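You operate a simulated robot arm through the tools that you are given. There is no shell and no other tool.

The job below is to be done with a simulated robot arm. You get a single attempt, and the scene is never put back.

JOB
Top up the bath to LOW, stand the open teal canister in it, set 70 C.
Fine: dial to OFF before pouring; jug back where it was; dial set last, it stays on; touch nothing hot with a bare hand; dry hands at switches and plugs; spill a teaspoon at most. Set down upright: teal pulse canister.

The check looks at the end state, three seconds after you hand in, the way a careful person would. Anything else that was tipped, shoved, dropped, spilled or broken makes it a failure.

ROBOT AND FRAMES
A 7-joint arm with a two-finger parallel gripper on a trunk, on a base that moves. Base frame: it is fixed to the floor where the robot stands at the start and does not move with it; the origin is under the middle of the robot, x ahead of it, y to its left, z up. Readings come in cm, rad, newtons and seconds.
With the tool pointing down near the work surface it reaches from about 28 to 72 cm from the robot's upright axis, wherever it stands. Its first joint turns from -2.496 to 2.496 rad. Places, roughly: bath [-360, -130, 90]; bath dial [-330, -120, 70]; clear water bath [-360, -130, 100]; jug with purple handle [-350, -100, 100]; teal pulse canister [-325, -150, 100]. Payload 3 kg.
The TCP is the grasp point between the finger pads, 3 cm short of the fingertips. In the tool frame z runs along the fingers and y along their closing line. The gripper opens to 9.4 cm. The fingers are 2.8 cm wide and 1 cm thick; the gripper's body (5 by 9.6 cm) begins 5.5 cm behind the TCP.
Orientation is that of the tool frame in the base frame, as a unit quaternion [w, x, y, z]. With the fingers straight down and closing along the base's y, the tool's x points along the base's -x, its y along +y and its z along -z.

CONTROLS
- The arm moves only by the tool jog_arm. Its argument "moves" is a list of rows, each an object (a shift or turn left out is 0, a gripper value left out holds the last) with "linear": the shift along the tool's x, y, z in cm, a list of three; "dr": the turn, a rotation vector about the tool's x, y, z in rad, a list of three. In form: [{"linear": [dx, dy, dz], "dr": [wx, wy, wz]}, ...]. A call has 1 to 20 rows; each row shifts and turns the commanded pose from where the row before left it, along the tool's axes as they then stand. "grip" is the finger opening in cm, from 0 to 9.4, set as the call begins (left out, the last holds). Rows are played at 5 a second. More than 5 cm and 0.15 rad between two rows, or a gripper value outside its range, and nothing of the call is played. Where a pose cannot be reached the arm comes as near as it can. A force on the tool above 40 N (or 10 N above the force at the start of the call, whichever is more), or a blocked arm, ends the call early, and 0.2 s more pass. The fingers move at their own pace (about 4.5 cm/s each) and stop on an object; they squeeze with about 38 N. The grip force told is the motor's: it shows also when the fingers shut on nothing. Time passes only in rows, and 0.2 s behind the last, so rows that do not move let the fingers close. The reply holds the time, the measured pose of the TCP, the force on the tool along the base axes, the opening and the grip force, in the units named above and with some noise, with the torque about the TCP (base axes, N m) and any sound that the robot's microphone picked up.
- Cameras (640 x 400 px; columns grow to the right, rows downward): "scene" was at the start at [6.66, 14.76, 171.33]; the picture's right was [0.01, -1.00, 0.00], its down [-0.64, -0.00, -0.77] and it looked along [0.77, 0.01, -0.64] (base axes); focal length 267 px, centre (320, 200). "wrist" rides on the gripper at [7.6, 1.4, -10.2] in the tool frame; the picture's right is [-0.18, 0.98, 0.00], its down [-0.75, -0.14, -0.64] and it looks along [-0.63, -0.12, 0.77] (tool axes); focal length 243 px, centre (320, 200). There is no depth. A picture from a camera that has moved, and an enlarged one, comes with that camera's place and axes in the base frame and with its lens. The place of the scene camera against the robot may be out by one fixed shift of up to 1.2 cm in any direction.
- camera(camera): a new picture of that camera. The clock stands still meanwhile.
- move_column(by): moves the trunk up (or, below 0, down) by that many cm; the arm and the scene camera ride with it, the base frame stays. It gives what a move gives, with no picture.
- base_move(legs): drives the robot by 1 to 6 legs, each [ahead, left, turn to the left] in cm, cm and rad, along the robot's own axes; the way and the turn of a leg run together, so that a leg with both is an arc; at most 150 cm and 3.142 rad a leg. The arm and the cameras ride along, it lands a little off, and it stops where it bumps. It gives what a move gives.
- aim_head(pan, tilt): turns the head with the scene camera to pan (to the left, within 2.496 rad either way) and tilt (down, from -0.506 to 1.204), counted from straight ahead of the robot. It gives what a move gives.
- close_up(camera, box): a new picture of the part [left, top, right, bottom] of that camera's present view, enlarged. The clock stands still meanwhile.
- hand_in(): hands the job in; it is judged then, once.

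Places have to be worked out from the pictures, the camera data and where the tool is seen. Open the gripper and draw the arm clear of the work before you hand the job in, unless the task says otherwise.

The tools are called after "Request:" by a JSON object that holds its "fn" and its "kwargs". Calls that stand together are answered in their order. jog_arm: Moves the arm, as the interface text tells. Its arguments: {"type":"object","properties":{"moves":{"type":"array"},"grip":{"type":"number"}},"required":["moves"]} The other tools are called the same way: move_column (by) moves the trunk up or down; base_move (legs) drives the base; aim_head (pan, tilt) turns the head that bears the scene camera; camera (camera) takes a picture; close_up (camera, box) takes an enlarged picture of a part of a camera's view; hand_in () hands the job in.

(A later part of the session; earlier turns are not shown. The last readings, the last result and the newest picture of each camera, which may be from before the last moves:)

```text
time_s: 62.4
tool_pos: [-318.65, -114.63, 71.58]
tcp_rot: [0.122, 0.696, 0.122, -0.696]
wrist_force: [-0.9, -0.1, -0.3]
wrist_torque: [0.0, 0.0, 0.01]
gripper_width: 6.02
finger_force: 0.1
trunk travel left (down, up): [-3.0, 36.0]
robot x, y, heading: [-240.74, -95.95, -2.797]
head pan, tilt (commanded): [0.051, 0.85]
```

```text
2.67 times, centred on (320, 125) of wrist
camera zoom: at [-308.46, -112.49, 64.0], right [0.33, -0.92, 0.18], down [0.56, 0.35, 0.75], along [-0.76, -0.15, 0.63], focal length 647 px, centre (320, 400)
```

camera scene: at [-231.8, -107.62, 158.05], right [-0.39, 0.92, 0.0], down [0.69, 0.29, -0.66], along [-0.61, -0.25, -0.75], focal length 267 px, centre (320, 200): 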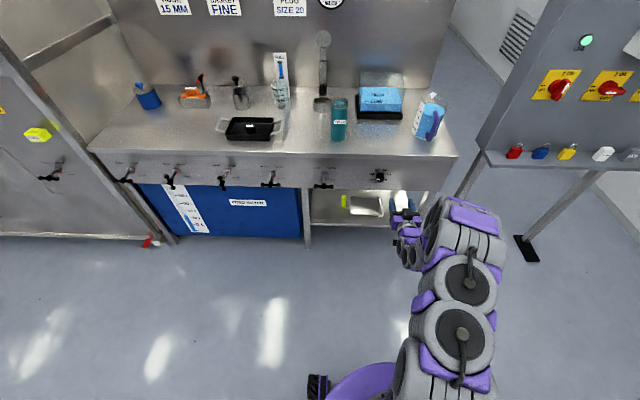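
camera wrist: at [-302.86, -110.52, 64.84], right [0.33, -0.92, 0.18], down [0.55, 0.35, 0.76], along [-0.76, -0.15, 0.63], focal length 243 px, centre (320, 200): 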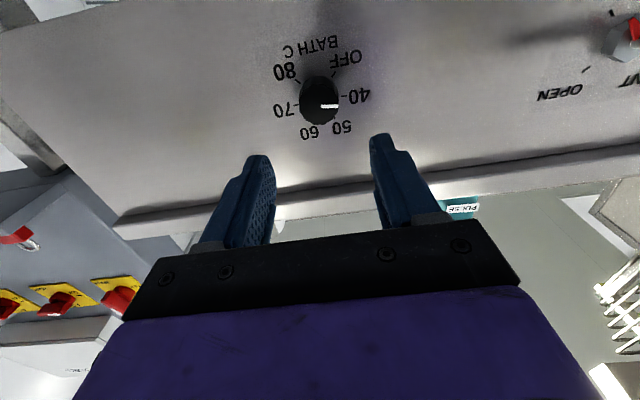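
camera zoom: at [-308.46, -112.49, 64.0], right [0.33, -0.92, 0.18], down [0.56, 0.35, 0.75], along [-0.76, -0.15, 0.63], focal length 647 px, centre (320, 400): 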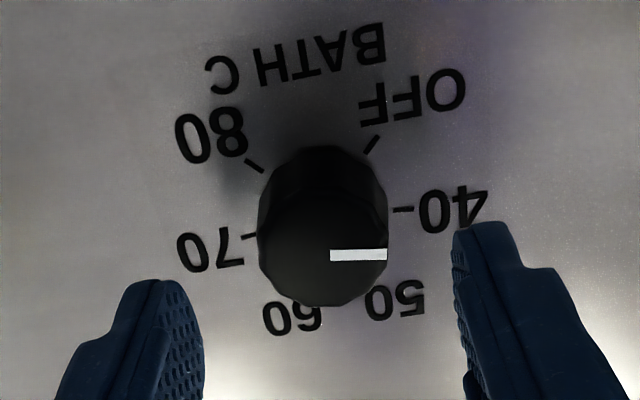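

Combining sightings and the scene view, the knob axis is near z 72.2 and its face 5–6 cm ahead of the TCP. I'll raise 0.5 cm, advance 2 cm and check again.

Request:
{"fn": "jog_arm", "kwargs": {"moves": [{"linear": [-0.5, 0, 0]}, {"linear": [0, 0, 1.0]}, {"linear": [0, 0, 1.0]}, {"linear": [0, 0, 0]}]}}

Request:
{"fn": "close_up", "kwargs": {"camera": "wrist", "box": [200, 50, 440, 200]}}

Request:
{"fn": "close_up", "kwargs": {"camera": "scene", "box": [300, 130, 460, 230]}}

```text
time_s: 63.4
tool_pos: [-320.46, -115.36, 72.1]
tcp_rot: [-0.123, -0.696, -0.123, 0.697]
wrist_force: [0.4, 0.7, 0.1]
wrist_torque: [0.02, 0.04, 0.01]
gripper_width: 5.99
finger_force: 0.0
trunk travel left (down, up): [-3.0, 36.0]
robot x, y, heading: [-240.75, -95.78, -2.794]
head pan, tilt (commanded): [0.051, 0.85]
```

```text
2.67 times, centred on (320, 125) of wrist
camera zoom: at [-310.31, -113.2, 64.52], right [0.33, -0.92, 0.18], down [0.56, 0.35, 0.75], along [-0.76, -0.15, 0.63], focal length 647 px, centre (320, 400)
```

zoom: 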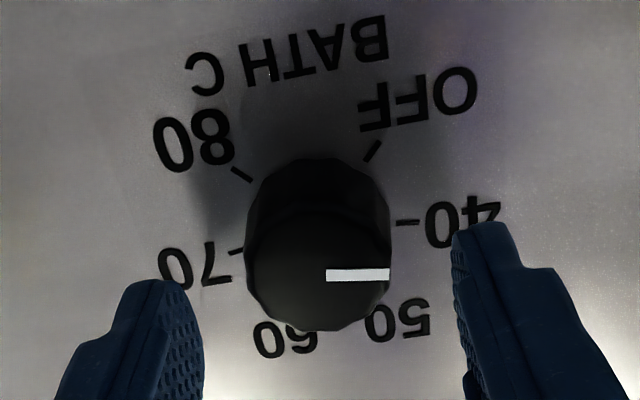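

```text
4.00 times, centred on (380, 180) of scene
camera zoom: at [-240.29, -110.81, 158.04], right [-0.39, 0.92, 0.0], down [0.69, 0.29, -0.66], along [-0.61, -0.25, -0.75], focal length 1068 px, centre (80, 280)
```

zoom: 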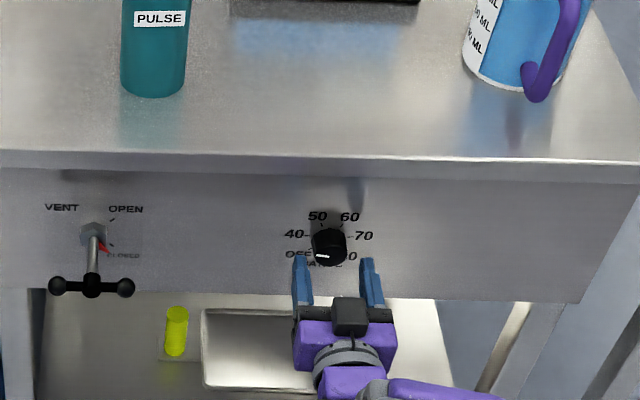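

The fingers will straddle the knob; readings put its face 4–5 cm ahead of the TCP, so there is still clearance to the panel. Advance 2 cm more and look.

Request:
{"fn": "jog_arm", "kwargs": {"moves": [{"linear": [0, 0, 1.0]}, {"linear": [0, 0, 1.0]}, {"linear": [0, 0, 0]}]}}

Request:
{"fn": "close_up", "kwargs": {"camera": "wrist", "box": [200, 50, 440, 200]}}

Request:
{"fn": "close_up", "kwargs": {"camera": "scene", "box": [320, 150, 400, 200]}}

```text
time_s: 64.2
tool_pos: [-322.41, -115.96, 72.18]
tcp_rot: [0.122, 0.697, 0.122, -0.696]
wrist_force: [0.4, -0.4, -0.2]
wrist_torque: [-0.06, 0.0, -0.02]
gripper_width: 6.0
finger_force: 0.1
trunk travel left (down, up): [-3.0, 36.0]
robot x, y, heading: [-240.8, -96.37, -2.79]
head pan, tilt (commanded): [0.051, 0.85]
```

```text
2.67 times, centred on (320, 125) of wrist
camera zoom: at [-312.26, -113.86, 64.54], right [0.33, -0.92, 0.18], down [0.56, 0.35, 0.75], along [-0.76, -0.15, 0.63], focal length 647 px, centre (320, 400)
```

zoom: 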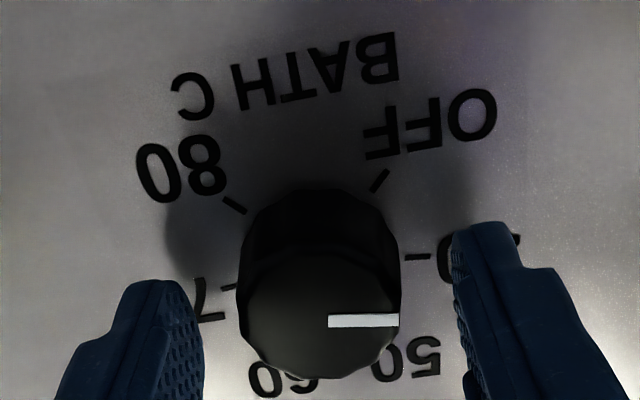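

```text
8.00 times, centred on (360, 175) of scene
camera zoom: at [-240.3, -110.81, 158.04], right [-0.39, 0.92, 0.0], down [0.7, 0.29, -0.66], along [-0.61, -0.25, -0.75], focal length 2135 px, centre (0, 400)
```

zoom: 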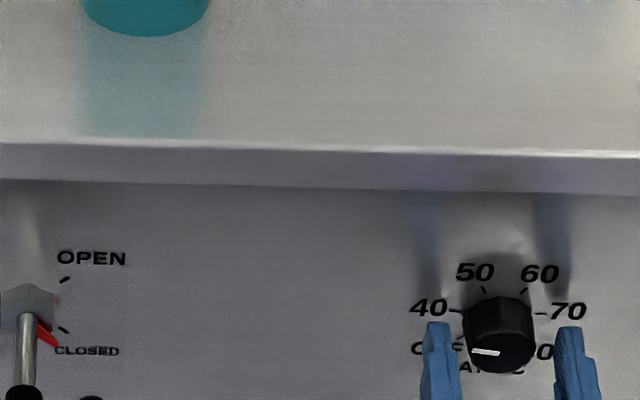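

The fingertips now overlap the knob by about 1.4 cm and are centred on it in both views. I'll advance 0.4 cm and close on the knob.

Request:
{"fn": "jog_arm", "kwargs": {"moves": [{"linear": [0, 0, 0.4]}, {"linear": [0, 0, 0]}]}}

Request:
{"fn": "jog_arm", "kwargs": {"moves": [{"linear": [0, 0, 0]}, {"linear": [0, 0, 0]}, {"linear": [0, 0, 0]}, {"linear": [0, 0, 0]}], "grip": 3.0}}

Request:
{"fn": "close_up", "kwargs": {"camera": "scene", "box": [340, 150, 420, 200]}}

Request:
{"fn": "close_up", "kwargs": {"camera": "wrist", "box": [200, 50, 440, 200]}}

```text
time_s: 64.8
tool_pos: [-322.79, -116.15, 71.95]
tcp_rot: [-0.122, -0.696, -0.122, 0.697]
wrist_force: [0.0, 0.8, -0.1]
wrist_torque: [-0.03, -0.01, -0.02]
gripper_width: 5.98
finger_force: 0.0
trunk travel left (down, up): [-3.0, 36.0]
robot x, y, heading: [-240.95, -96.02, -2.794]
head pan, tilt (commanded): [0.051, 0.85]
```

```text
time_s: 65.8
tool_pos: [-322.74, -116.16, 72.16]
tcp_rot: [-0.122, -0.696, -0.122, 0.697]
wrist_force: [-0.5, -1.8, -0.9]
wrist_torque: [0.07, -0.08, 0.04]
gripper_width: 3.72
finger_force: 44.7
trunk travel left (down, up): [-3.0, 36.0]
robot x, y, heading: [-241.02, -96.46, -2.798]
head pan, tilt (commanded): [0.051, 0.85]
```

```text
8.00 times, centred on (380, 175) of scene
camera zoom: at [-240.29, -110.83, 158.04], right [-0.39, 0.92, 0.0], down [0.69, 0.29, -0.66], along [-0.61, -0.25, -0.75], focal length 2135 px, centre (-160, 400)
```

zoom: 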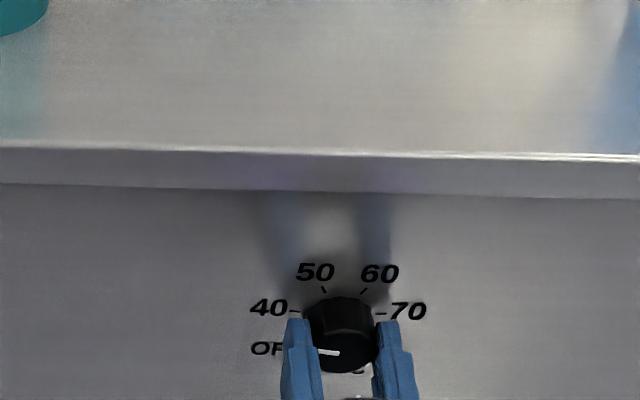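

```text
2.67 times, centred on (320, 125) of wrist
camera zoom: at [-312.59, -114.0, 64.5], right [0.33, -0.92, 0.18], down [0.56, 0.35, 0.75], along [-0.76, -0.15, 0.63], focal length 647 px, centre (320, 400)
```

zoom: 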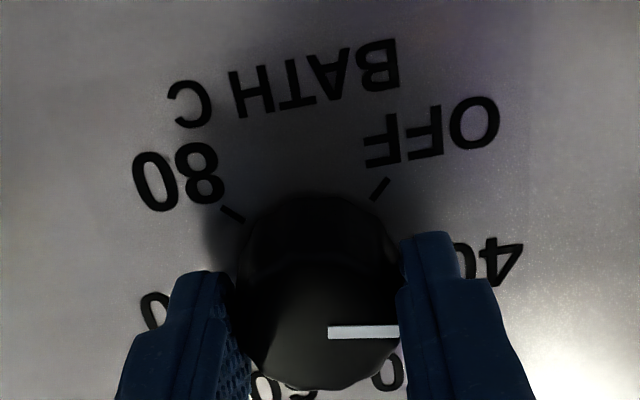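

The knob is gripped at 3.72 cm with almost no side force. I'll turn it counter-clockwise (negative about the tool axis) about 54° toward OFF.

Request:
{"fn": "jog_arm", "kwargs": {"moves": [{"dr": [0, 0, -0.118]}, {"dr": [0, 0, -0.118]}, {"dr": [0, 0, -0.118]}, {"dr": [0, 0, -0.118]}, {"dr": [0, 0, -0.118]}, {"dr": [0, 0, -0.118]}, {"dr": [0, 0, -0.118]}, {"dr": [0, 0, -0.118]}, {"dr": [0, 0, 0]}]}}

Request:
{"fn": "close_up", "kwargs": {"camera": "scene", "box": [340, 150, 420, 200]}}

Request:
{"fn": "close_up", "kwargs": {"camera": "wrist", "box": [200, 50, 440, 200]}}

```text
time_s: 67.8
tool_pos: [-322.72, -116.17, 71.96]
tcp_rot: [0.207, -0.565, -0.427, 0.675]
wrist_force: [3.4, -2.8, -5.7]
wrist_torque: [0.06, -0.2, 0.37]
gripper_width: 3.67
finger_force: 45.3
trunk travel left (down, up): [-3.0, 36.0]
robot x, y, heading: [-240.63, -96.38, -2.792]
head pan, tilt (commanded): [0.051, 0.85]
```

```text
8.00 times, centred on (380, 175) of scene
camera zoom: at [-240.34, -110.98, 158.02], right [-0.39, 0.92, 0.0], down [0.7, 0.29, -0.66], along [-0.61, -0.25, -0.75], focal length 2135 px, centre (-160, 400)
```

zoom: 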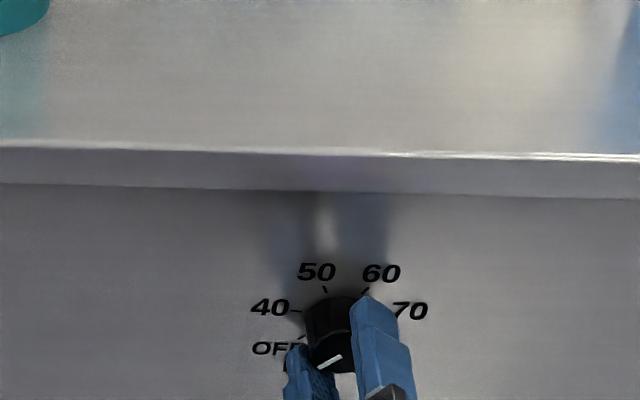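

```text
2.67 times, centred on (320, 125) of wrist
camera zoom: at [-314.85, -107.69, 66.5], right [0.25, -0.68, -0.69], down [0.78, -0.28, 0.56], along [-0.57, -0.68, 0.46], focal length 647 px, centre (320, 400)
```

zoom: 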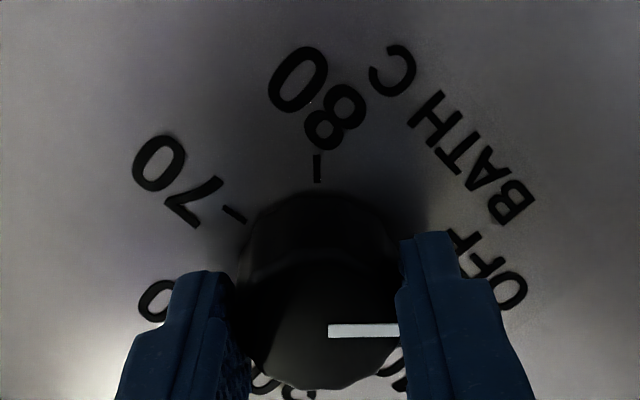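

The knob turned with the fingers by 54° and the pointer now lines up with OFF. I'll open and back off straight to check it.

Request:
{"fn": "jog_arm", "kwargs": {"moves": [{"linear": [0, 0, 0]}, {"linear": [0, 0, 0]}, {"linear": [0, 0, 0]}], "grip": 6.5}}

Request:
{"fn": "jog_arm", "kwargs": {"moves": [{"linear": [0, 0, -3]}, {"linear": [0, 0, -4]}, {"linear": [0, 0, -4]}, {"linear": [0, 0, 0]}]}}

Request:
{"fn": "close_up", "kwargs": {"camera": "wrist", "box": [200, 0, 440, 150]}}

Request:
{"fn": "close_up", "kwargs": {"camera": "scene", "box": [340, 150, 420, 200]}}

```text
time_s: 68.5
tool_pos: [-322.8, -116.12, 72.16]
tcp_rot: [0.208, -0.565, -0.426, 0.676]
wrist_force: [-0.3, -0.9, -0.5]
wrist_torque: [0.01, -0.01, 0.0]
gripper_width: 6.5
finger_force: 0.0
trunk travel left (down, up): [-3.0, 36.0]
robot x, y, heading: [-240.84, -95.87, -2.796]
head pan, tilt (commanded): [0.051, 0.85]
```

```text
time_s: 69.5
tool_pos: [-312.63, -112.3, 72.18]
tcp_rot: [0.208, -0.565, -0.426, 0.676]
wrist_force: [0.0, 0.6, -0.1]
wrist_torque: [-0.04, 0.02, 0.01]
gripper_width: 6.47
finger_force: 0.1
trunk travel left (down, up): [-3.0, 36.0]
robot x, y, heading: [-241.0, -96.35, -2.8]
head pan, tilt (commanded): [0.051, 0.85]
```

```text
2.67 times, centred on (320, 75) of wrist
camera zoom: at [-304.59, -103.86, 66.56], right [0.25, -0.68, -0.69], down [0.78, -0.28, 0.56], along [-0.57, -0.68, 0.47], focal length 647 px, centre (320, 533)
```

zoom: 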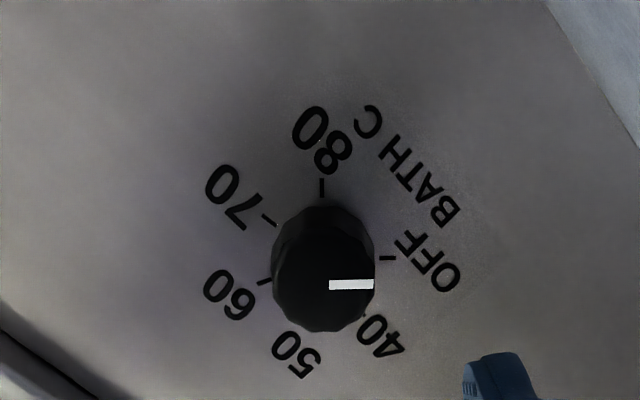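

```text
8.00 times, centred on (380, 175) of scene
camera zoom: at [-240.22, -110.79, 158.04], right [-0.39, 0.92, 0.0], down [0.69, 0.29, -0.66], along [-0.61, -0.25, -0.75], focal length 2135 px, centre (-160, 400)
```

zoom: 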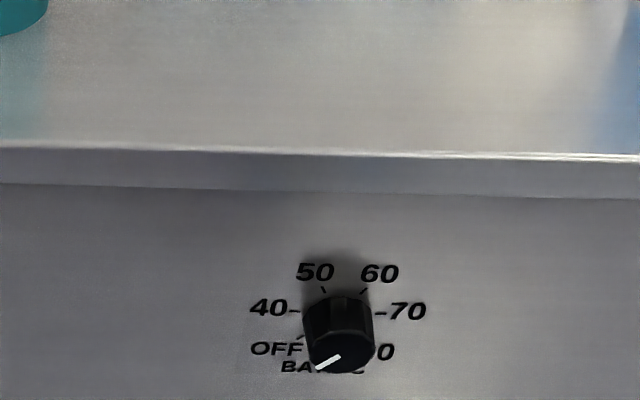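

The pointer now lies on OFF just as it lay on 40 before, so the heater is off. Next the jug: I'll undo the roll, raise the trunk and hand above bench level, and drive closer for a look at the handle.

Request:
{"fn": "jog_arm", "kwargs": {"moves": [{"linear": [0, 0, -3], "dr": [0, 0, 0.118]}, {"linear": [0, 0, -3], "dr": [0, 0, 0.118]}, {"linear": [0, 0, -3], "dr": [0, 0, 0.118]}, {"dr": [0, 0, 0.118]}, {"dr": [0, 0, 0.118]}, {"dr": [0, 0, 0.118]}, {"dr": [0, 0, 0.118]}, {"dr": [0, 0, 0.118]}, {"linear": [-4.5, 0, 0]}, {"linear": [-4.5, 0, 0]}, {"linear": [-4.5, 0, 0]}, {"linear": [-4.5, 0, 0]}]}}

Request:
{"fn": "move_column", "kwargs": {"by": 12}}

Request:
{"fn": "aim_head", "kwargs": {"pan": -0.15, "tilt": 0.75}}

Request:
{"fn": "camera", "kwargs": {"camera": "scene"}}

Request:
{"fn": "camera", "kwargs": {"camera": "wrist"}}

```text
time_s: 72.2
tool_pos: [-303.88, -109.33, 90.24]
tcp_rot: [-0.122, -0.696, -0.122, 0.697]
wrist_force: [0.7, -0.7, -0.8]
wrist_torque: [-0.01, 0.0, -0.04]
gripper_width: 6.48
finger_force: 0.1
trunk travel left (down, up): [-3.0, 36.0]
robot x, y, heading: [-241.01, -95.78, -2.798]
head pan, tilt (commanded): [0.051, 0.85]
```

```text
time_s: 73.7
tool_pos: [-303.92, -109.36, 102.18]
tcp_rot: [-0.123, -0.696, -0.123, 0.696]
wrist_force: [-0.2, 0.3, -0.1]
wrist_torque: [-0.03, -0.04, -0.01]
gripper_width: 6.48
finger_force: 0.0
trunk travel left (down, up): [-15.0, 24.0]
robot x, y, heading: [-240.37, -95.91, -2.8]
head pan, tilt (commanded): [0.051, 0.85]
```

```text
time_s: 74.4
tool_pos: [-303.98, -109.31, 102.04]
tcp_rot: [0.122, 0.697, 0.122, -0.696]
wrist_force: [0.6, 0.7, -0.9]
wrist_torque: [-0.03, 0.0, 0.03]
gripper_width: 6.48
finger_force: 0.0
trunk travel left (down, up): [-15.0, 24.0]
robot x, y, heading: [-240.97, -96.09, -2.797]
head pan, tilt (commanded): [-0.15, 0.75]
```

```text
taken
camera scene: at [-241.14, -109.32, 170.85], right [-0.2, 0.98, 0.0], down [0.67, 0.13, -0.73], along [-0.72, -0.14, -0.68], focal length 267 px, centre (320, 200)
```

scene: 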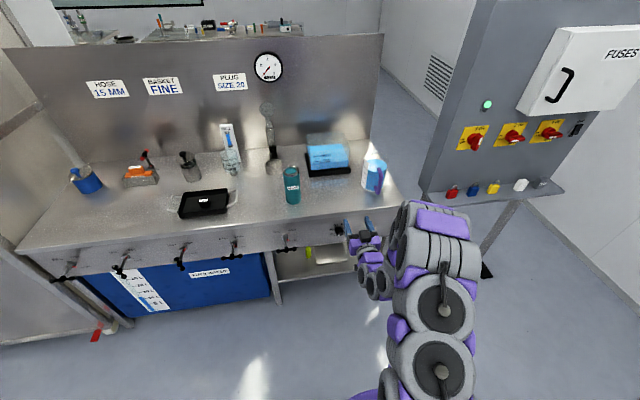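

```text
taken
camera wrist: at [-293.75, -107.12, 94.46], right [0.33, -0.92, 0.18], down [0.56, 0.35, 0.75], along [-0.76, -0.15, 0.63], focal length 243 px, centre (320, 200)
```

wrist: 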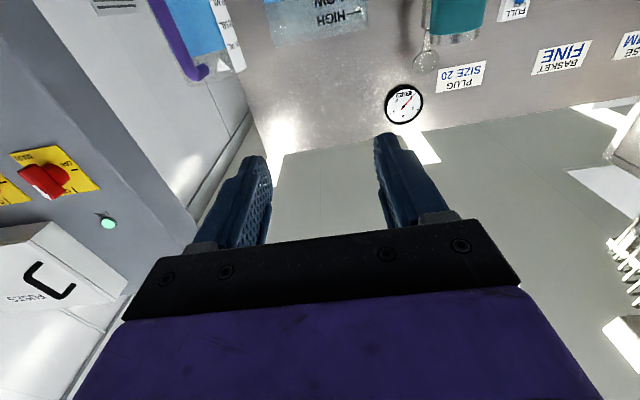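

The handle's shape is visible at the upper left of the inverted wrist view. I'll raise the hand to z of about 116, pitch the tool 45° down, and bring the base closer and to the right so the wrist camera looks at the jug.

Request:
{"fn": "jog_arm", "kwargs": {"moves": [{"linear": [-4.5, 0, 0]}, {"linear": [-4.5, 0, 0]}, {"linear": [-4.5, 0, 0]}, {"dr": [0, 0.13, 0]}, {"dr": [0, 0.13, 0]}, {"dr": [0, 0.13, 0]}, {"dr": [0, 0.13, 0]}, {"dr": [0, 0.13, 0]}, {"dr": [0, 0.135, 0]}, {"linear": [0, 0, 0]}]}}

Request:
{"fn": "base_move", "kwargs": {"legs": [[20, -15, 0]]}}

Request:
{"fn": "camera", "kwargs": {"camera": "wrist"}}

Request:
{"fn": "camera", "kwargs": {"camera": "scene"}}

```text
time_s: 76.6
tool_pos: [-303.91, -109.28, 115.53]
tcp_rot: [0.065, 0.91, 0.158, -0.376]
wrist_force: [-0.6, 0.0, -0.2]
wrist_torque: [-0.02, 0.0, -0.03]
gripper_width: 6.5
finger_force: 0.0
trunk travel left (down, up): [-15.0, 24.0]
robot x, y, heading: [-240.48, -95.96, -2.795]
head pan, tilt (commanded): [-0.15, 0.75]
```

```text
time_s: 78.4
tool_pos: [-327.53, -103.12, 115.45]
tcp_rot: [0.063, 0.91, 0.162, -0.377]
wrist_force: [-0.2, 0.0, -0.3]
wrist_torque: [0.05, 0.01, -0.02]
gripper_width: 6.51
finger_force: 0.0
trunk travel left (down, up): [-15.0, 24.0]
robot x, y, heading: [-264.42, -89.12, -2.792]
head pan, tilt (commanded): [-0.15, 0.75]
```

```text
taken
camera wrist: at [-315.15, -100.13, 117.46], right [0.22, -0.97, 0.12], down [-0.12, 0.1, 0.99], along [-0.97, -0.23, -0.1], focal length 243 px, centre (320, 200)
```

wrist: 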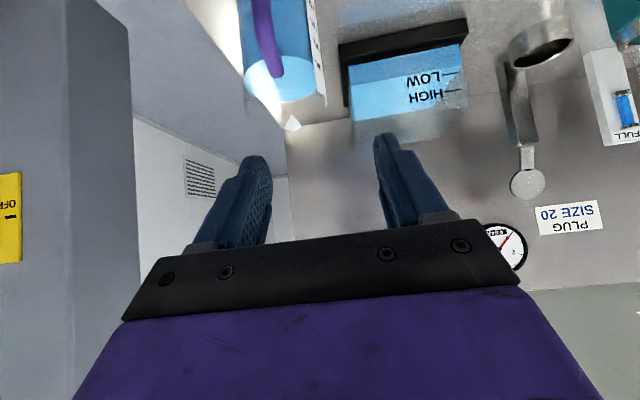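

```text
taken
camera scene: at [-264.74, -103.17, 170.77], right [-0.2, 0.98, 0.01], down [0.67, 0.14, -0.73], along [-0.72, -0.14, -0.68], focal length 267 px, centre (320, 200)
```

scene: 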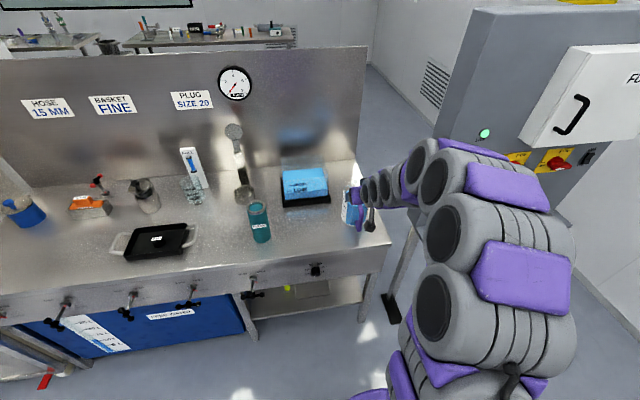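

The wrist camera now sees both the jug and the bath (inverted). I'll enlarge both for measurements.

Request:
{"fn": "close_up", "kwargs": {"camera": "wrist", "box": [230, 0, 350, 140]}}

Request:
{"fn": "close_up", "kwargs": {"camera": "wrist", "box": [330, 10, 490, 130]}}

```text
2.86 times, centred on (290, 70) of wrist
camera zoom: at [-315.15, -100.13, 117.46], right [0.22, -0.97, 0.12], down [-0.12, 0.1, 0.99], along [-0.97, -0.23, -0.1], focal length 693 px, centre (406, 571)
```

zoom: 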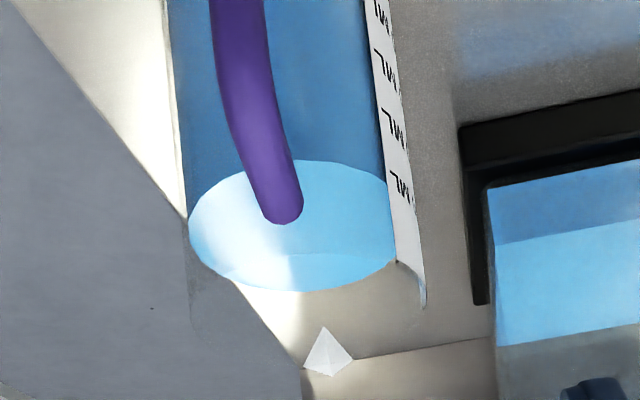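

```text
3.33 times, centred on (410, 70) of wrist
camera zoom: at [-315.15, -100.13, 117.46], right [0.22, -0.97, 0.12], down [-0.12, 0.1, 0.99], along [-0.97, -0.23, -0.1], focal length 809 px, centre (20, 633)
```

zoom: 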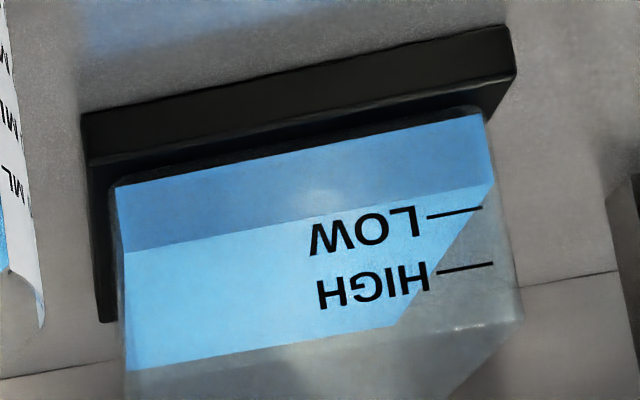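

The water is about 1.1 cm (0.4 of the LOW–HIGH gap) under LOW. The handle bar should be near (-338,-102) spanning z 87–98; I'll step toward it at the 45° pitch and check the picture on the way.

Request:
{"fn": "jog_arm", "kwargs": {"moves": [{"linear": [1.4, -0.8, 2.3]}, {"linear": [1.4, -0.8, 2.3]}, {"linear": [1.4, -0.8, 2.4]}, {"linear": [0, 0, 0]}]}}

Request:
{"fn": "camera", "kwargs": {"camera": "wrist"}}

Request:
{"fn": "close_up", "kwargs": {"camera": "scene", "box": [300, 150, 420, 260]}}

```text
time_s: 79.4
tool_pos: [-330.11, -101.21, 107.81]
tcp_rot: [0.064, 0.909, 0.161, -0.378]
wrist_force: [-0.2, 0.2, 0.2]
wrist_torque: [0.0, -0.02, 0.01]
gripper_width: 6.47
finger_force: 0.0
trunk travel left (down, up): [-15.0, 24.0]
robot x, y, heading: [-264.74, -89.26, -2.795]
head pan, tilt (commanded): [-0.15, 0.75]
```

```text
taken
camera wrist: at [-317.74, -98.2, 109.68], right [0.22, -0.97, 0.13], down [-0.12, 0.1, 0.99], along [-0.97, -0.23, -0.09], focal length 243 px, centre (320, 200)
```

wrist: 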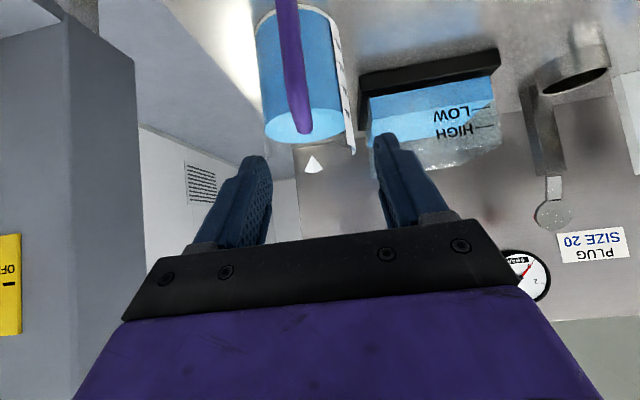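

```text
3.64 times, centred on (360, 205) of scene
camera zoom: at [-264.76, -102.76, 170.82], right [-0.2, 0.98, 0.0], down [0.67, 0.14, -0.73], along [-0.72, -0.14, -0.68], focal length 970 px, centre (174, 182)
```

zoom: 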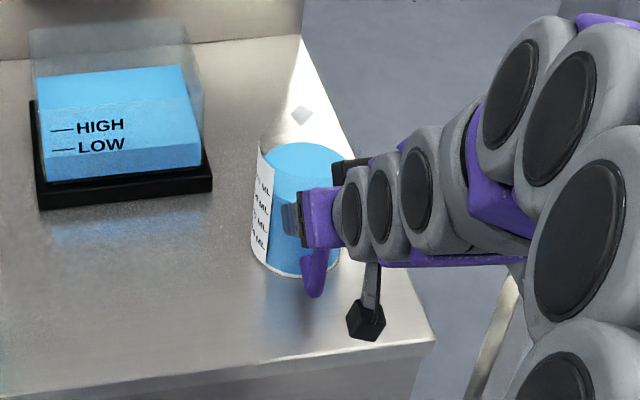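

Triangulation gives the handle's top end at (-341.8,-103.1,99.5) and the spout tip at (-353,-106.1,100.7), so the jug axis is near (-347,-104.5) and the bar near (-338.3,-102.2). I'll move to about 6.5 cm short of the bar and check.

Request:
{"fn": "jog_arm", "kwargs": {"moves": [{"linear": [1.4, -0.6, 3.0]}, {"linear": [1.3, -0.6, 3.0]}, {"linear": [1.3, -0.5, 3.0]}, {"linear": [0, 0, 0]}], "grip": 5}}

Request:
{"fn": "camera", "kwargs": {"camera": "wrist"}}

Request:
{"fn": "close_up", "kwargs": {"camera": "scene", "box": [300, 150, 420, 260]}}

```text
time_s: 80.4
tool_pos: [-334.35, -100.52, 98.56]
tcp_rot: [0.066, 0.91, 0.162, -0.377]
wrist_force: [0.2, 0.1, 0.8]
wrist_torque: [-0.02, 0.0, -0.02]
gripper_width: 5.01
finger_force: 0.2
trunk travel left (down, up): [-15.0, 24.0]
robot x, y, heading: [-264.63, -89.3, -2.796]
head pan, tilt (commanded): [-0.15, 0.75]
```

```text
taken
camera wrist: at [-321.86, -97.51, 100.48], right [0.22, -0.97, 0.13], down [-0.12, 0.1, 0.99], along [-0.97, -0.23, -0.09], focal length 243 px, centre (320, 200)
```

wrist: 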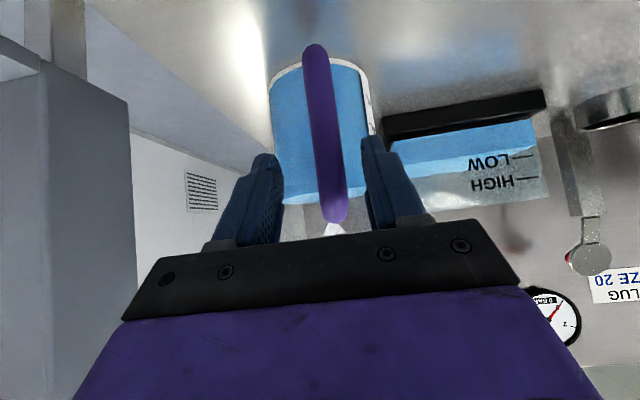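

```text
3.64 times, centred on (360, 205) of scene
camera zoom: at [-264.98, -102.33, 170.85], right [-0.2, 0.98, 0.0], down [0.67, 0.13, -0.73], along [-0.72, -0.14, -0.68], focal length 970 px, centre (174, 182)
```

zoom: 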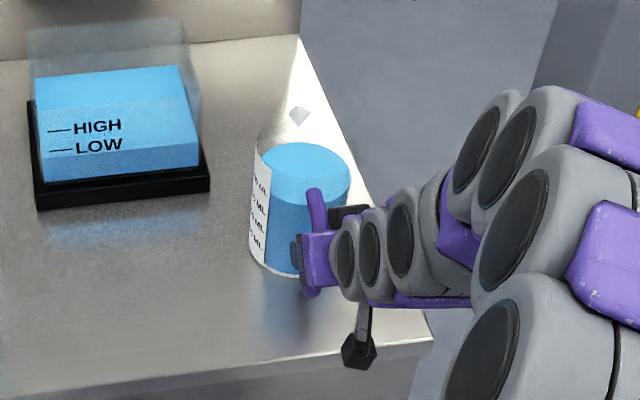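

The bar sits centred between the fingers in the wrist view, about 6.4 cm ahead of the TCP. I'll advance 3.5 cm first and check alignment.

Request:
{"fn": "jog_arm", "kwargs": {"moves": [{"linear": [0, 0.2, 1.8]}, {"linear": [0, 0.2, 1.8]}, {"linear": [0, 0, 0]}]}}

Request:
{"fn": "camera", "kwargs": {"camera": "wrist"}}

```text
time_s: 81.2
tool_pos: [-336.42, -101.79, 95.94]
tcp_rot: [0.066, 0.909, 0.162, -0.377]
wrist_force: [-0.7, -0.6, 0.7]
wrist_torque: [-0.02, 0.01, -0.03]
gripper_width: 5.0
finger_force: 0.1
trunk travel left (down, up): [-15.0, 24.0]
robot x, y, heading: [-264.49, -88.84, -2.796]
head pan, tilt (commanded): [-0.15, 0.75]
```

```text
taken
camera wrist: at [-324.11, -98.79, 97.85], right [0.22, -0.97, 0.13], down [-0.12, 0.1, 0.99], along [-0.97, -0.23, -0.09], focal length 243 px, centre (320, 200)
```

wrist: 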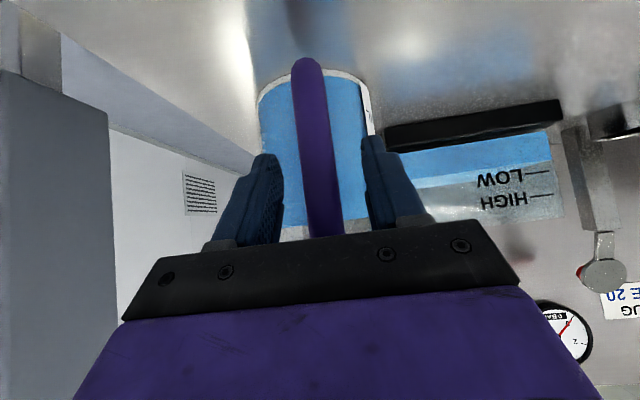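

Well centred: the bar lies midway between the fingers. Advance 2.2 cm more and look again from both cameras before closing.

Request:
{"fn": "jog_arm", "kwargs": {"moves": [{"linear": [0, 0, 1.1]}, {"linear": [0, 0, 1.1]}, {"linear": [0, 0, 0]}]}}

Request:
{"fn": "camera", "kwargs": {"camera": "wrist"}}

Request:
{"fn": "close_up", "kwargs": {"camera": "scene", "box": [310, 160, 390, 230]}}

```text
time_s: 82.0
tool_pos: [-338.11, -102.24, 94.52]
tcp_rot: [0.065, 0.91, 0.162, -0.376]
wrist_force: [2.3, 1.4, 4.8]
wrist_torque: [0.0, 0.0, -0.01]
gripper_width: 4.98
finger_force: 0.1
trunk travel left (down, up): [-15.0, 24.0]
robot x, y, heading: [-264.55, -89.36, -2.795]
head pan, tilt (commanded): [-0.15, 0.75]
```

```text
taken
camera wrist: at [-325.54, -99.33, 96.35], right [0.22, -0.97, 0.13], down [-0.12, 0.1, 0.99], along [-0.97, -0.23, -0.09], focal length 243 px, centre (320, 200)
```

wrist: 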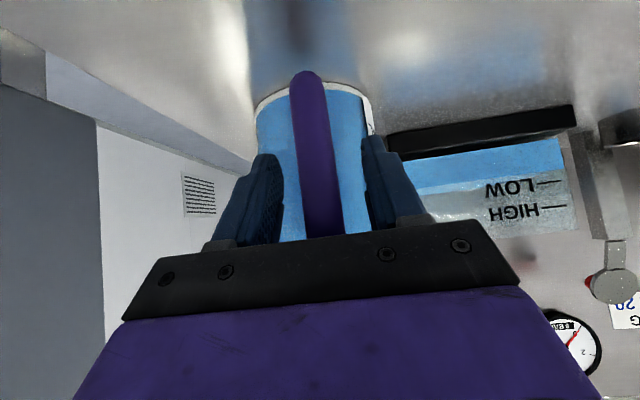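

```text
5.71 times, centred on (350, 195) of scene
camera zoom: at [-264.9, -102.32, 170.85], right [-0.2, 0.98, 0.0], down [0.67, 0.13, -0.73], along [-0.72, -0.14, -0.68], focal length 1525 px, centre (149, 229)
```

zoom: 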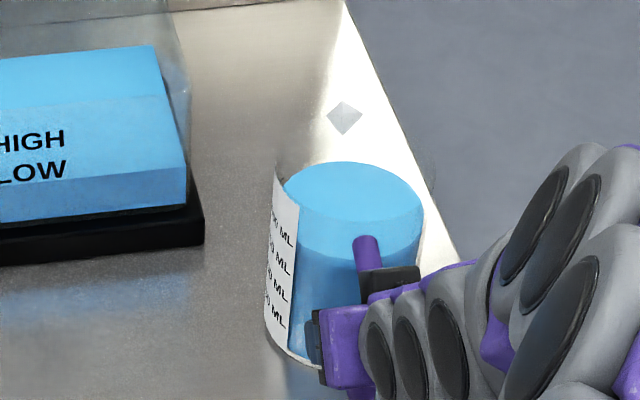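

There is a light contact of about 5 N along the tool axis. Before closing I'll zoom in to find what is touching.

Request:
{"fn": "close_up", "kwargs": {"camera": "wrist", "box": [230, 60, 400, 250]}}

Request:
{"fn": "close_up", "kwargs": {"camera": "scene", "box": [350, 190, 374, 214]}}

```text
2.11 times, centred on (315, 155) of wrist
camera zoom: at [-325.54, -99.33, 96.35], right [0.22, -0.97, 0.13], down [-0.12, 0.1, 0.99], along [-0.97, -0.23, -0.09], focal length 511 px, centre (330, 295)
```

zoom: 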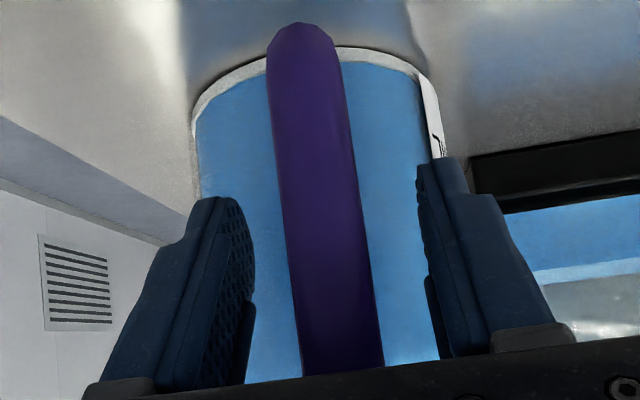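

```text
16.00 times, centred on (362, 202) of scene
camera zoom: at [-264.9, -102.32, 170.85], right [-0.2, 0.98, 0.0], down [0.67, 0.13, -0.73], along [-0.72, -0.14, -0.68], focal length 4270 px, centre (-352, 168)
```

zoom: 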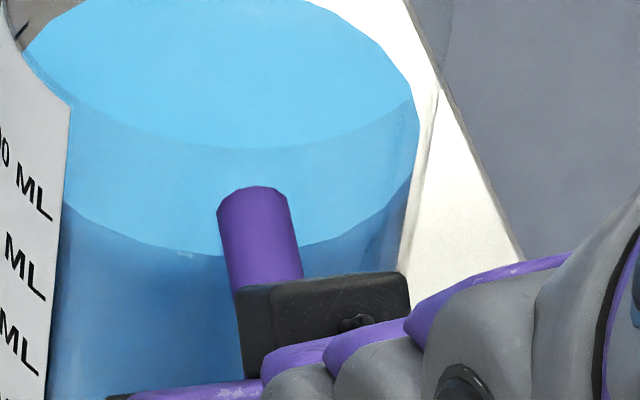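

The bar centre is already about 0.7 cm behind the TCP and the black box on the hand just touches the handle. I'll back off 0.8 cm along the tool axis and then close on the bar.

Request:
{"fn": "jog_arm", "kwargs": {"moves": [{"linear": [0, 0, -0.8]}, {"linear": [0, 0, 0]}]}}

Request:
{"fn": "jog_arm", "kwargs": {"moves": [{"linear": [0, 0, 0]}, {"linear": [0, 0, 0]}, {"linear": [0, 0, 0]}, {"linear": [0, 0, 0]}], "grip": 1.0}}

Request:
{"fn": "close_up", "kwargs": {"camera": "wrist", "box": [230, 60, 400, 250]}}

Request:
{"fn": "close_up", "kwargs": {"camera": "scene", "box": [310, 160, 390, 230]}}

```text
time_s: 82.6
tool_pos: [-337.47, -102.16, 94.98]
tcp_rot: [0.066, 0.909, 0.162, -0.377]
wrist_force: [0.0, 0.3, -0.7]
wrist_torque: [0.01, 0.0, 0.01]
gripper_width: 4.99
finger_force: 0.3
trunk travel left (down, up): [-15.0, 24.0]
robot x, y, heading: [-264.55, -89.05, -2.794]
head pan, tilt (commanded): [-0.15, 0.75]
```

```text
time_s: 83.6
tool_pos: [-337.56, -102.04, 94.93]
tcp_rot: [0.065, 0.91, 0.161, -0.377]
wrist_force: [-1.0, 0.9, -0.7]
wrist_torque: [-0.04, -0.02, 0.02]
gripper_width: 2.37
finger_force: 37.8
trunk travel left (down, up): [-15.0, 24.0]
robot x, y, heading: [-264.59, -89.29, -2.795]
head pan, tilt (commanded): [-0.15, 0.75]
```

```text
2.11 times, centred on (315, 155) of wrist
camera zoom: at [-325.05, -99.07, 96.88], right [0.22, -0.97, 0.13], down [-0.12, 0.1, 0.99], along [-0.97, -0.23, -0.1], focal length 511 px, centre (330, 295)
```

zoom: 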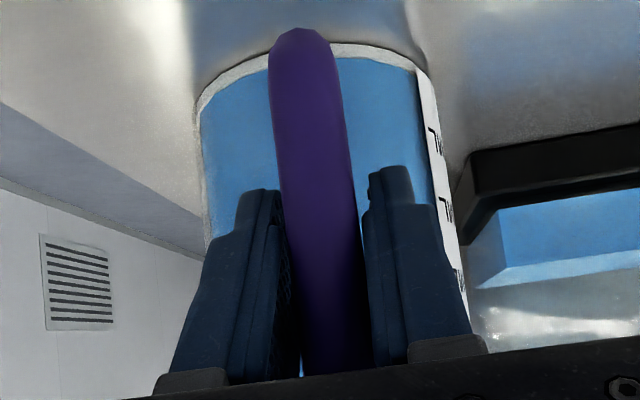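

```text
5.71 times, centred on (350, 195) of scene
camera zoom: at [-265.08, -102.32, 170.84], right [-0.2, 0.98, 0.0], down [0.67, 0.13, -0.73], along [-0.72, -0.14, -0.68], focal length 1525 px, centre (149, 229)
```

zoom: 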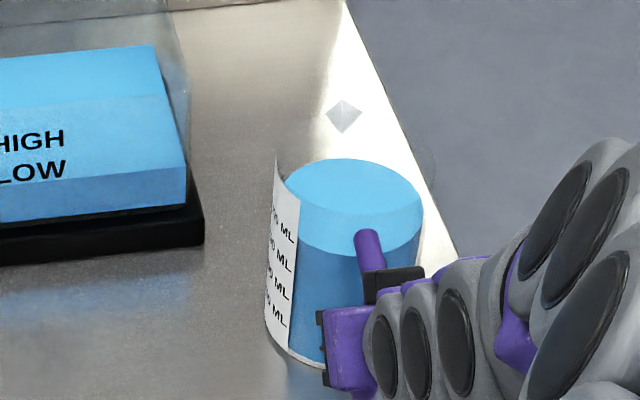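

Grip closed on the handle at 2.37 cm with no side load; the hand's pose here is my reference for putting the jug back. I'll lift 1.2 cm and check whether the jug stays level.

Request:
{"fn": "jog_arm", "kwargs": {"moves": [{"linear": [-0.28, 0, -0.28]}, {"linear": [-0.28, 0, -0.28]}, {"linear": [-0.28, 0, -0.28]}, {"linear": [0, 0, 0]}, {"linear": [0, 0, 0]}]}}

Request:
{"fn": "close_up", "kwargs": {"camera": "wrist", "box": [230, 60, 400, 250]}}

Request:
{"fn": "close_up", "kwargs": {"camera": "scene", "box": [310, 160, 390, 230]}}

```text
time_s: 84.8
tool_pos: [-337.52, -101.98, 96.2]
tcp_rot: [0.066, 0.909, 0.162, -0.378]
wrist_force: [-0.9, -0.8, 0.7]
wrist_torque: [-0.11, 0.04, -0.01]
gripper_width: 2.38
finger_force: 37.9
trunk travel left (down, up): [-15.0, 24.0]
robot x, y, heading: [-264.62, -89.02, -2.797]
head pan, tilt (commanded): [-0.15, 0.75]
```

```text
2.11 times, centred on (315, 155) of wrist
camera zoom: at [-325.06, -99.05, 98.08], right [0.22, -0.97, 0.13], down [-0.12, 0.1, 0.99], along [-0.97, -0.23, -0.09], focal length 511 px, centre (330, 295)
```

zoom: 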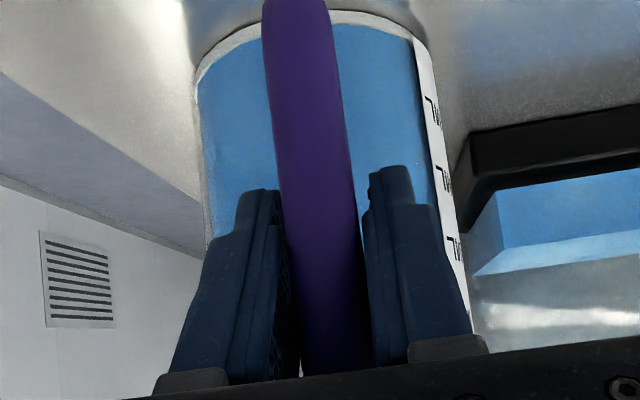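

```text
5.71 times, centred on (350, 195) of scene
camera zoom: at [-265.05, -102.31, 170.85], right [-0.2, 0.98, 0.0], down [0.67, 0.13, -0.73], along [-0.72, -0.14, -0.68], focal length 1525 px, centre (149, 229)
```

zoom: 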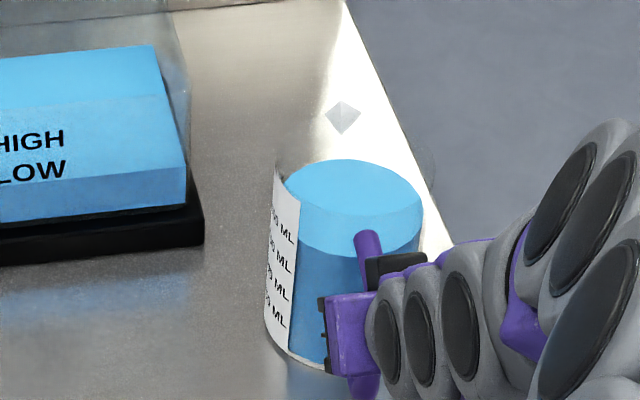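

The hand rose 1.2 cm but the jug stayed put: the pads slid along the bar with hardly any force, so they aren't squeezing it. I'll look closer at the contact.

Request:
{"fn": "close_up", "kwargs": {"camera": "wrist", "box": [280, 140, 370, 240]}}

Request:
{"fn": "close_up", "kwargs": {"camera": "scene", "box": [340, 190, 372, 218]}}

```text
4.00 times, centred on (325, 190) of wrist
camera zoom: at [-325.06, -99.05, 98.08], right [0.22, -0.97, 0.13], down [-0.12, 0.1, 0.99], along [-0.97, -0.23, -0.09], focal length 970 px, centre (300, 240)
```

zoom: 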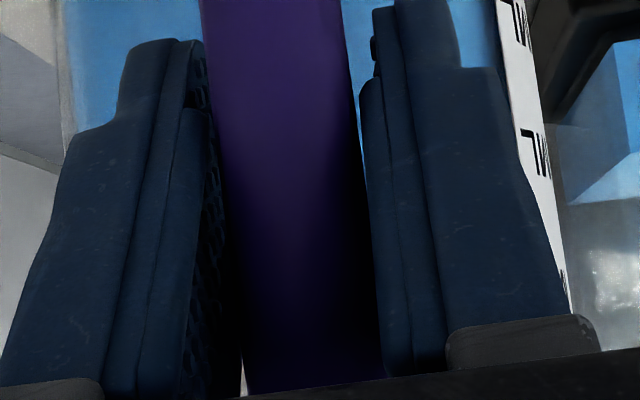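

```text
14.29 times, centred on (356, 204) of scene
camera zoom: at [-265.05, -102.31, 170.85], right [-0.2, 0.98, 0.0], down [0.67, 0.13, -0.73], along [-0.72, -0.14, -0.68], focal length 3812 px, centre (-194, 143)
```

zoom: 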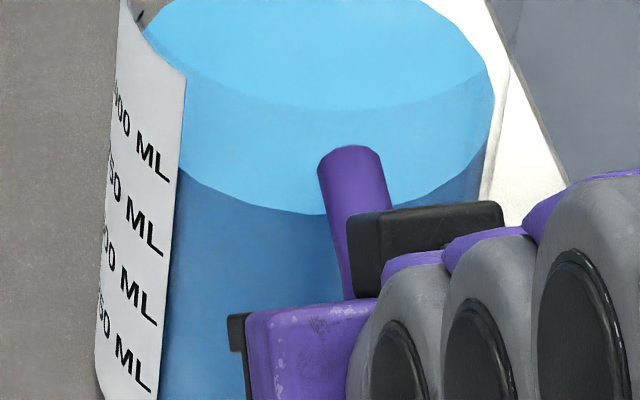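

Both pads seem to lie against the bar, yet no load showed. I'll slide back down 1.2 cm while still closed and read the force during the motion to judge the friction.

Request:
{"fn": "jog_arm", "kwargs": {"moves": [{"linear": [0.28, 0, 0.28]}, {"linear": [0.28, 0, 0.28]}, {"linear": [0.28, 0, 0.28]}], "grip": 0}}

Request:
{"fn": "jog_arm", "kwargs": {"moves": [{"linear": [0, 0, 0]}, {"linear": [0, 0, 0]}], "grip": 0}}

Request:
{"fn": "close_up", "kwargs": {"camera": "scene", "box": [310, 160, 390, 230]}}

```text
time_s: 85.6
tool_pos: [-337.3, -102.09, 95.1]
tcp_rot: [0.065, 0.909, 0.161, -0.378]
wrist_force: [6.1, 0.7, 22.6]
wrist_torque: [-0.13, 0.6, 0.08]
gripper_width: 2.36
finger_force: 38.1
trunk travel left (down, up): [-15.0, 24.0]
robot x, y, heading: [-264.56, -89.14, -2.801]
head pan, tilt (commanded): [-0.15, 0.75]
```

```text
time_s: 86.2
tool_pos: [-337.23, -102.11, 95.18]
tcp_rot: [0.065, 0.909, 0.162, -0.379]
wrist_force: [7.2, 1.5, 22.8]
wrist_torque: [-0.2, 0.55, 0.01]
gripper_width: 2.34
finger_force: 38.1
trunk travel left (down, up): [-15.0, 24.0]
robot x, y, heading: [-264.88, -89.18, -2.792]
head pan, tilt (commanded): [-0.15, 0.75]
```

```text
5.71 times, centred on (350, 195) of scene
camera zoom: at [-264.41, -102.27, 170.87], right [-0.2, 0.98, 0.0], down [0.67, 0.13, -0.73], along [-0.72, -0.14, -0.68], focal length 1525 px, centre (149, 229)
```

zoom: 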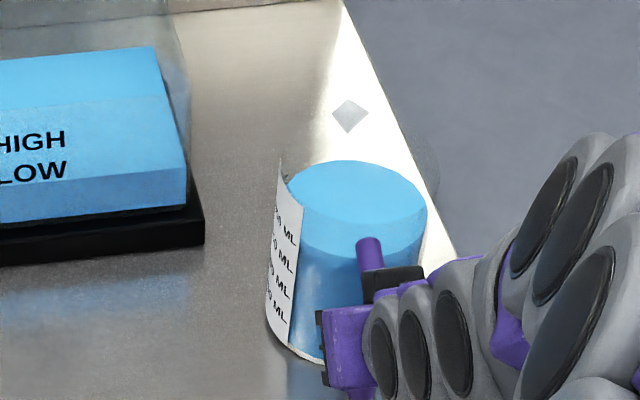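

Now it reads 23 N upward when pushing down, so something does engage. I'll test a small lift again with the grip commanded fully closed and read the force right away.

Request:
{"fn": "jog_arm", "kwargs": {"moves": [{"linear": [-0.2, 0, -0.2]}, {"linear": [-0.2, 0, -0.2]}], "grip": 0}}

Request:
{"fn": "close_up", "kwargs": {"camera": "scene", "box": [310, 160, 390, 230]}}

Request:
{"fn": "close_up", "kwargs": {"camera": "wrist", "box": [230, 60, 400, 250]}}

```text
time_s: 86.8
tool_pos: [-337.42, -102.02, 95.35]
tcp_rot: [0.065, 0.91, 0.162, -0.375]
wrist_force: [0.3, -0.5, -1.3]
wrist_torque: [0.06, -0.13, 0.02]
gripper_width: 2.34
finger_force: 37.2
trunk travel left (down, up): [-15.0, 24.0]
robot x, y, heading: [-264.83, -89.02, -2.793]
head pan, tilt (commanded): [-0.15, 0.75]
```

```text
5.71 times, centred on (350, 195) of scene
camera zoom: at [-265.18, -102.34, 170.82], right [-0.2, 0.98, 0.0], down [0.67, 0.13, -0.73], along [-0.71, -0.14, -0.68], focal length 1525 px, centre (149, 229)
```

zoom: 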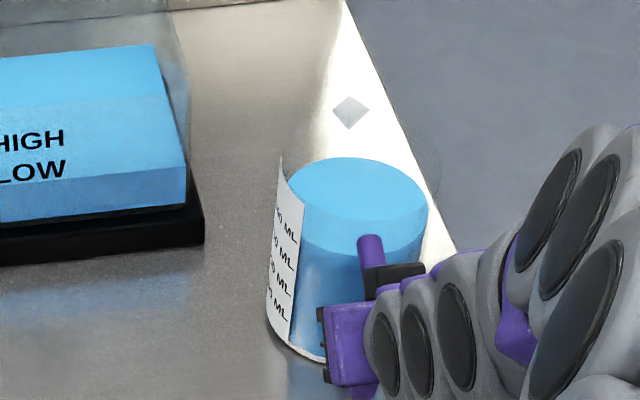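

```text
2.11 times, centred on (315, 155) of wrist
camera zoom: at [-325.04, -99.06, 97.25], right [0.22, -0.97, 0.13], down [-0.13, 0.1, 0.99], along [-0.97, -0.23, -0.1], focal length 511 px, centre (330, 295)
```

zoom: 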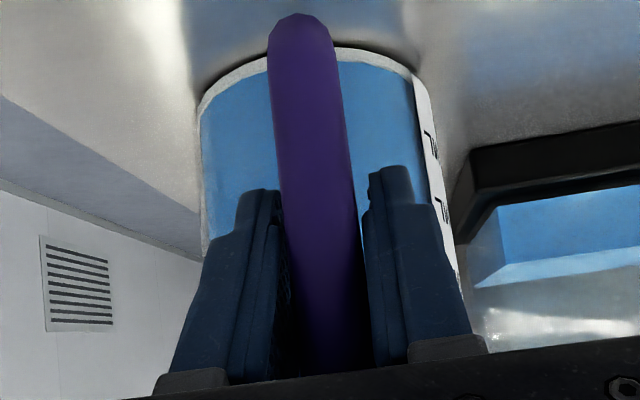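

No load again on the lift, and the jug may have shifted a few millimetres, so the pads aren't truly squeezing the bar (perhaps the tips meet the jug wall when closing). I'll open, step back 1 cm, and inspect.

Request:
{"fn": "jog_arm", "kwargs": {"moves": [{"linear": [0, 0, 0]}, {"linear": [0, 0, 0]}], "grip": 5}}

Request:
{"fn": "jog_arm", "kwargs": {"moves": [{"linear": [0, 0, -1.0]}, {"linear": [0, 0, 0]}]}}

Request:
{"fn": "close_up", "kwargs": {"camera": "wrist", "box": [230, 60, 400, 250]}}

Request:
{"fn": "close_up", "kwargs": {"camera": "scene", "box": [310, 160, 390, 230]}}

```text
time_s: 87.4
tool_pos: [-337.41, -102.04, 95.57]
tcp_rot: [0.066, 0.91, 0.162, -0.377]
wrist_force: [0.2, -0.2, -0.3]
wrist_torque: [0.02, 0.01, 0.01]
gripper_width: 4.99
finger_force: 0.1
trunk travel left (down, up): [-15.0, 24.0]
robot x, y, heading: [-264.79, -88.9, -2.792]
head pan, tilt (commanded): [-0.15, 0.75]
```

```text
time_s: 88.0
tool_pos: [-336.74, -101.74, 96.27]
tcp_rot: [0.066, 0.91, 0.161, -0.376]
wrist_force: [0.0, -1.0, 0.2]
wrist_torque: [0.02, -0.03, 0.0]
gripper_width: 5.0
finger_force: 0.1
trunk travel left (down, up): [-15.0, 24.0]
robot x, y, heading: [-264.81, -88.99, -2.793]
head pan, tilt (commanded): [-0.15, 0.75]
```

```text
2.11 times, centred on (315, 155) of wrist
camera zoom: at [-324.34, -98.81, 98.13], right [0.22, -0.97, 0.13], down [-0.12, 0.1, 0.99], along [-0.97, -0.23, -0.1], focal length 511 px, centre (330, 295)
```

zoom: 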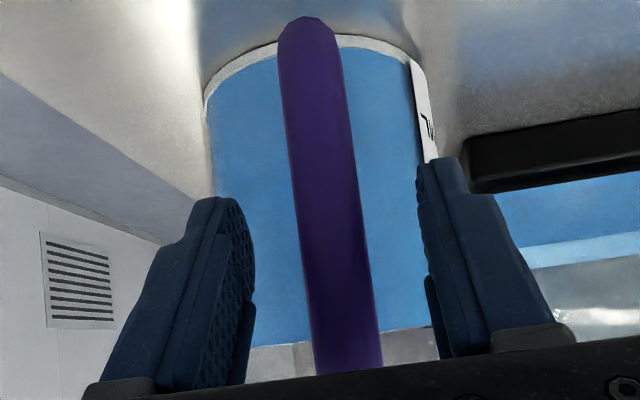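

```text
5.71 times, centred on (350, 195) of scene
camera zoom: at [-265.08, -102.3, 170.85], right [-0.2, 0.98, 0.0], down [0.67, 0.13, -0.73], along [-0.72, -0.14, -0.68], focal length 1525 px, centre (149, 229)
```

zoom: 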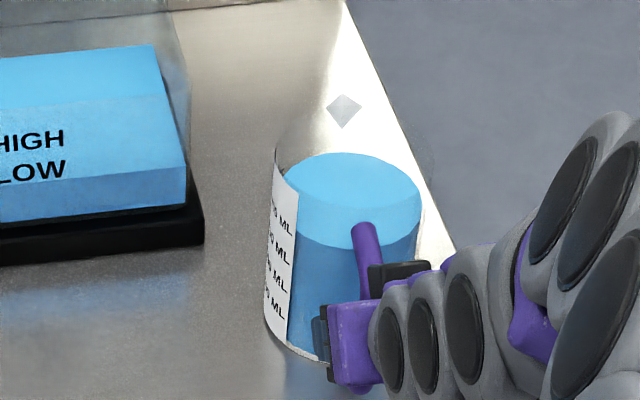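

The jug seems to have shifted about 0.5 cm inward, which I'll undo when I put it back. I'll close again from this slightly backed-off pose to see at what width the fingers stop.

Request:
{"fn": "jog_arm", "kwargs": {"moves": [{"linear": [0, 0, 0]}, {"linear": [0, 0, 0]}, {"linear": [0, 0, 0]}, {"linear": [0, 0, 0]}], "grip": 0}}

Request:
{"fn": "close_up", "kwargs": {"camera": "wrist", "box": [270, 120, 380, 240]}}

```text
time_s: 89.0
tool_pos: [-336.72, -101.74, 96.29]
tcp_rot: [0.065, 0.91, 0.161, -0.378]
wrist_force: [0.0, 0.5, 1.2]
wrist_torque: [-0.02, 0.03, 0.01]
gripper_width: 2.36
finger_force: 37.8
trunk travel left (down, up): [-15.0, 24.0]
robot x, y, heading: [-264.59, -89.05, -2.793]
head pan, tilt (commanded): [-0.15, 0.75]
```

```text
3.33 times, centred on (325, 180) of wrist
camera zoom: at [-324.35, -98.8, 98.14], right [0.22, -0.97, 0.13], down [-0.12, 0.1, 0.99], along [-0.97, -0.23, -0.1], focal length 809 px, centre (303, 267)
```

zoom: 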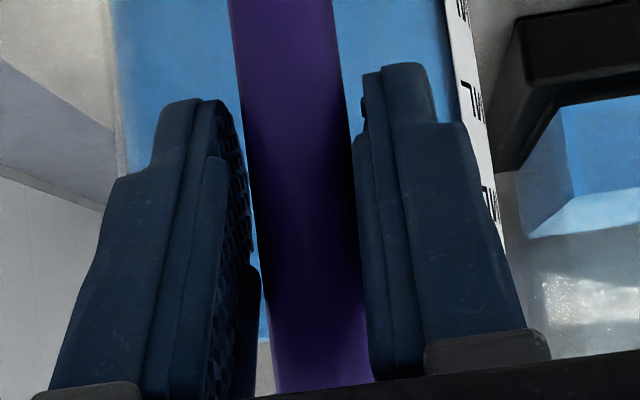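

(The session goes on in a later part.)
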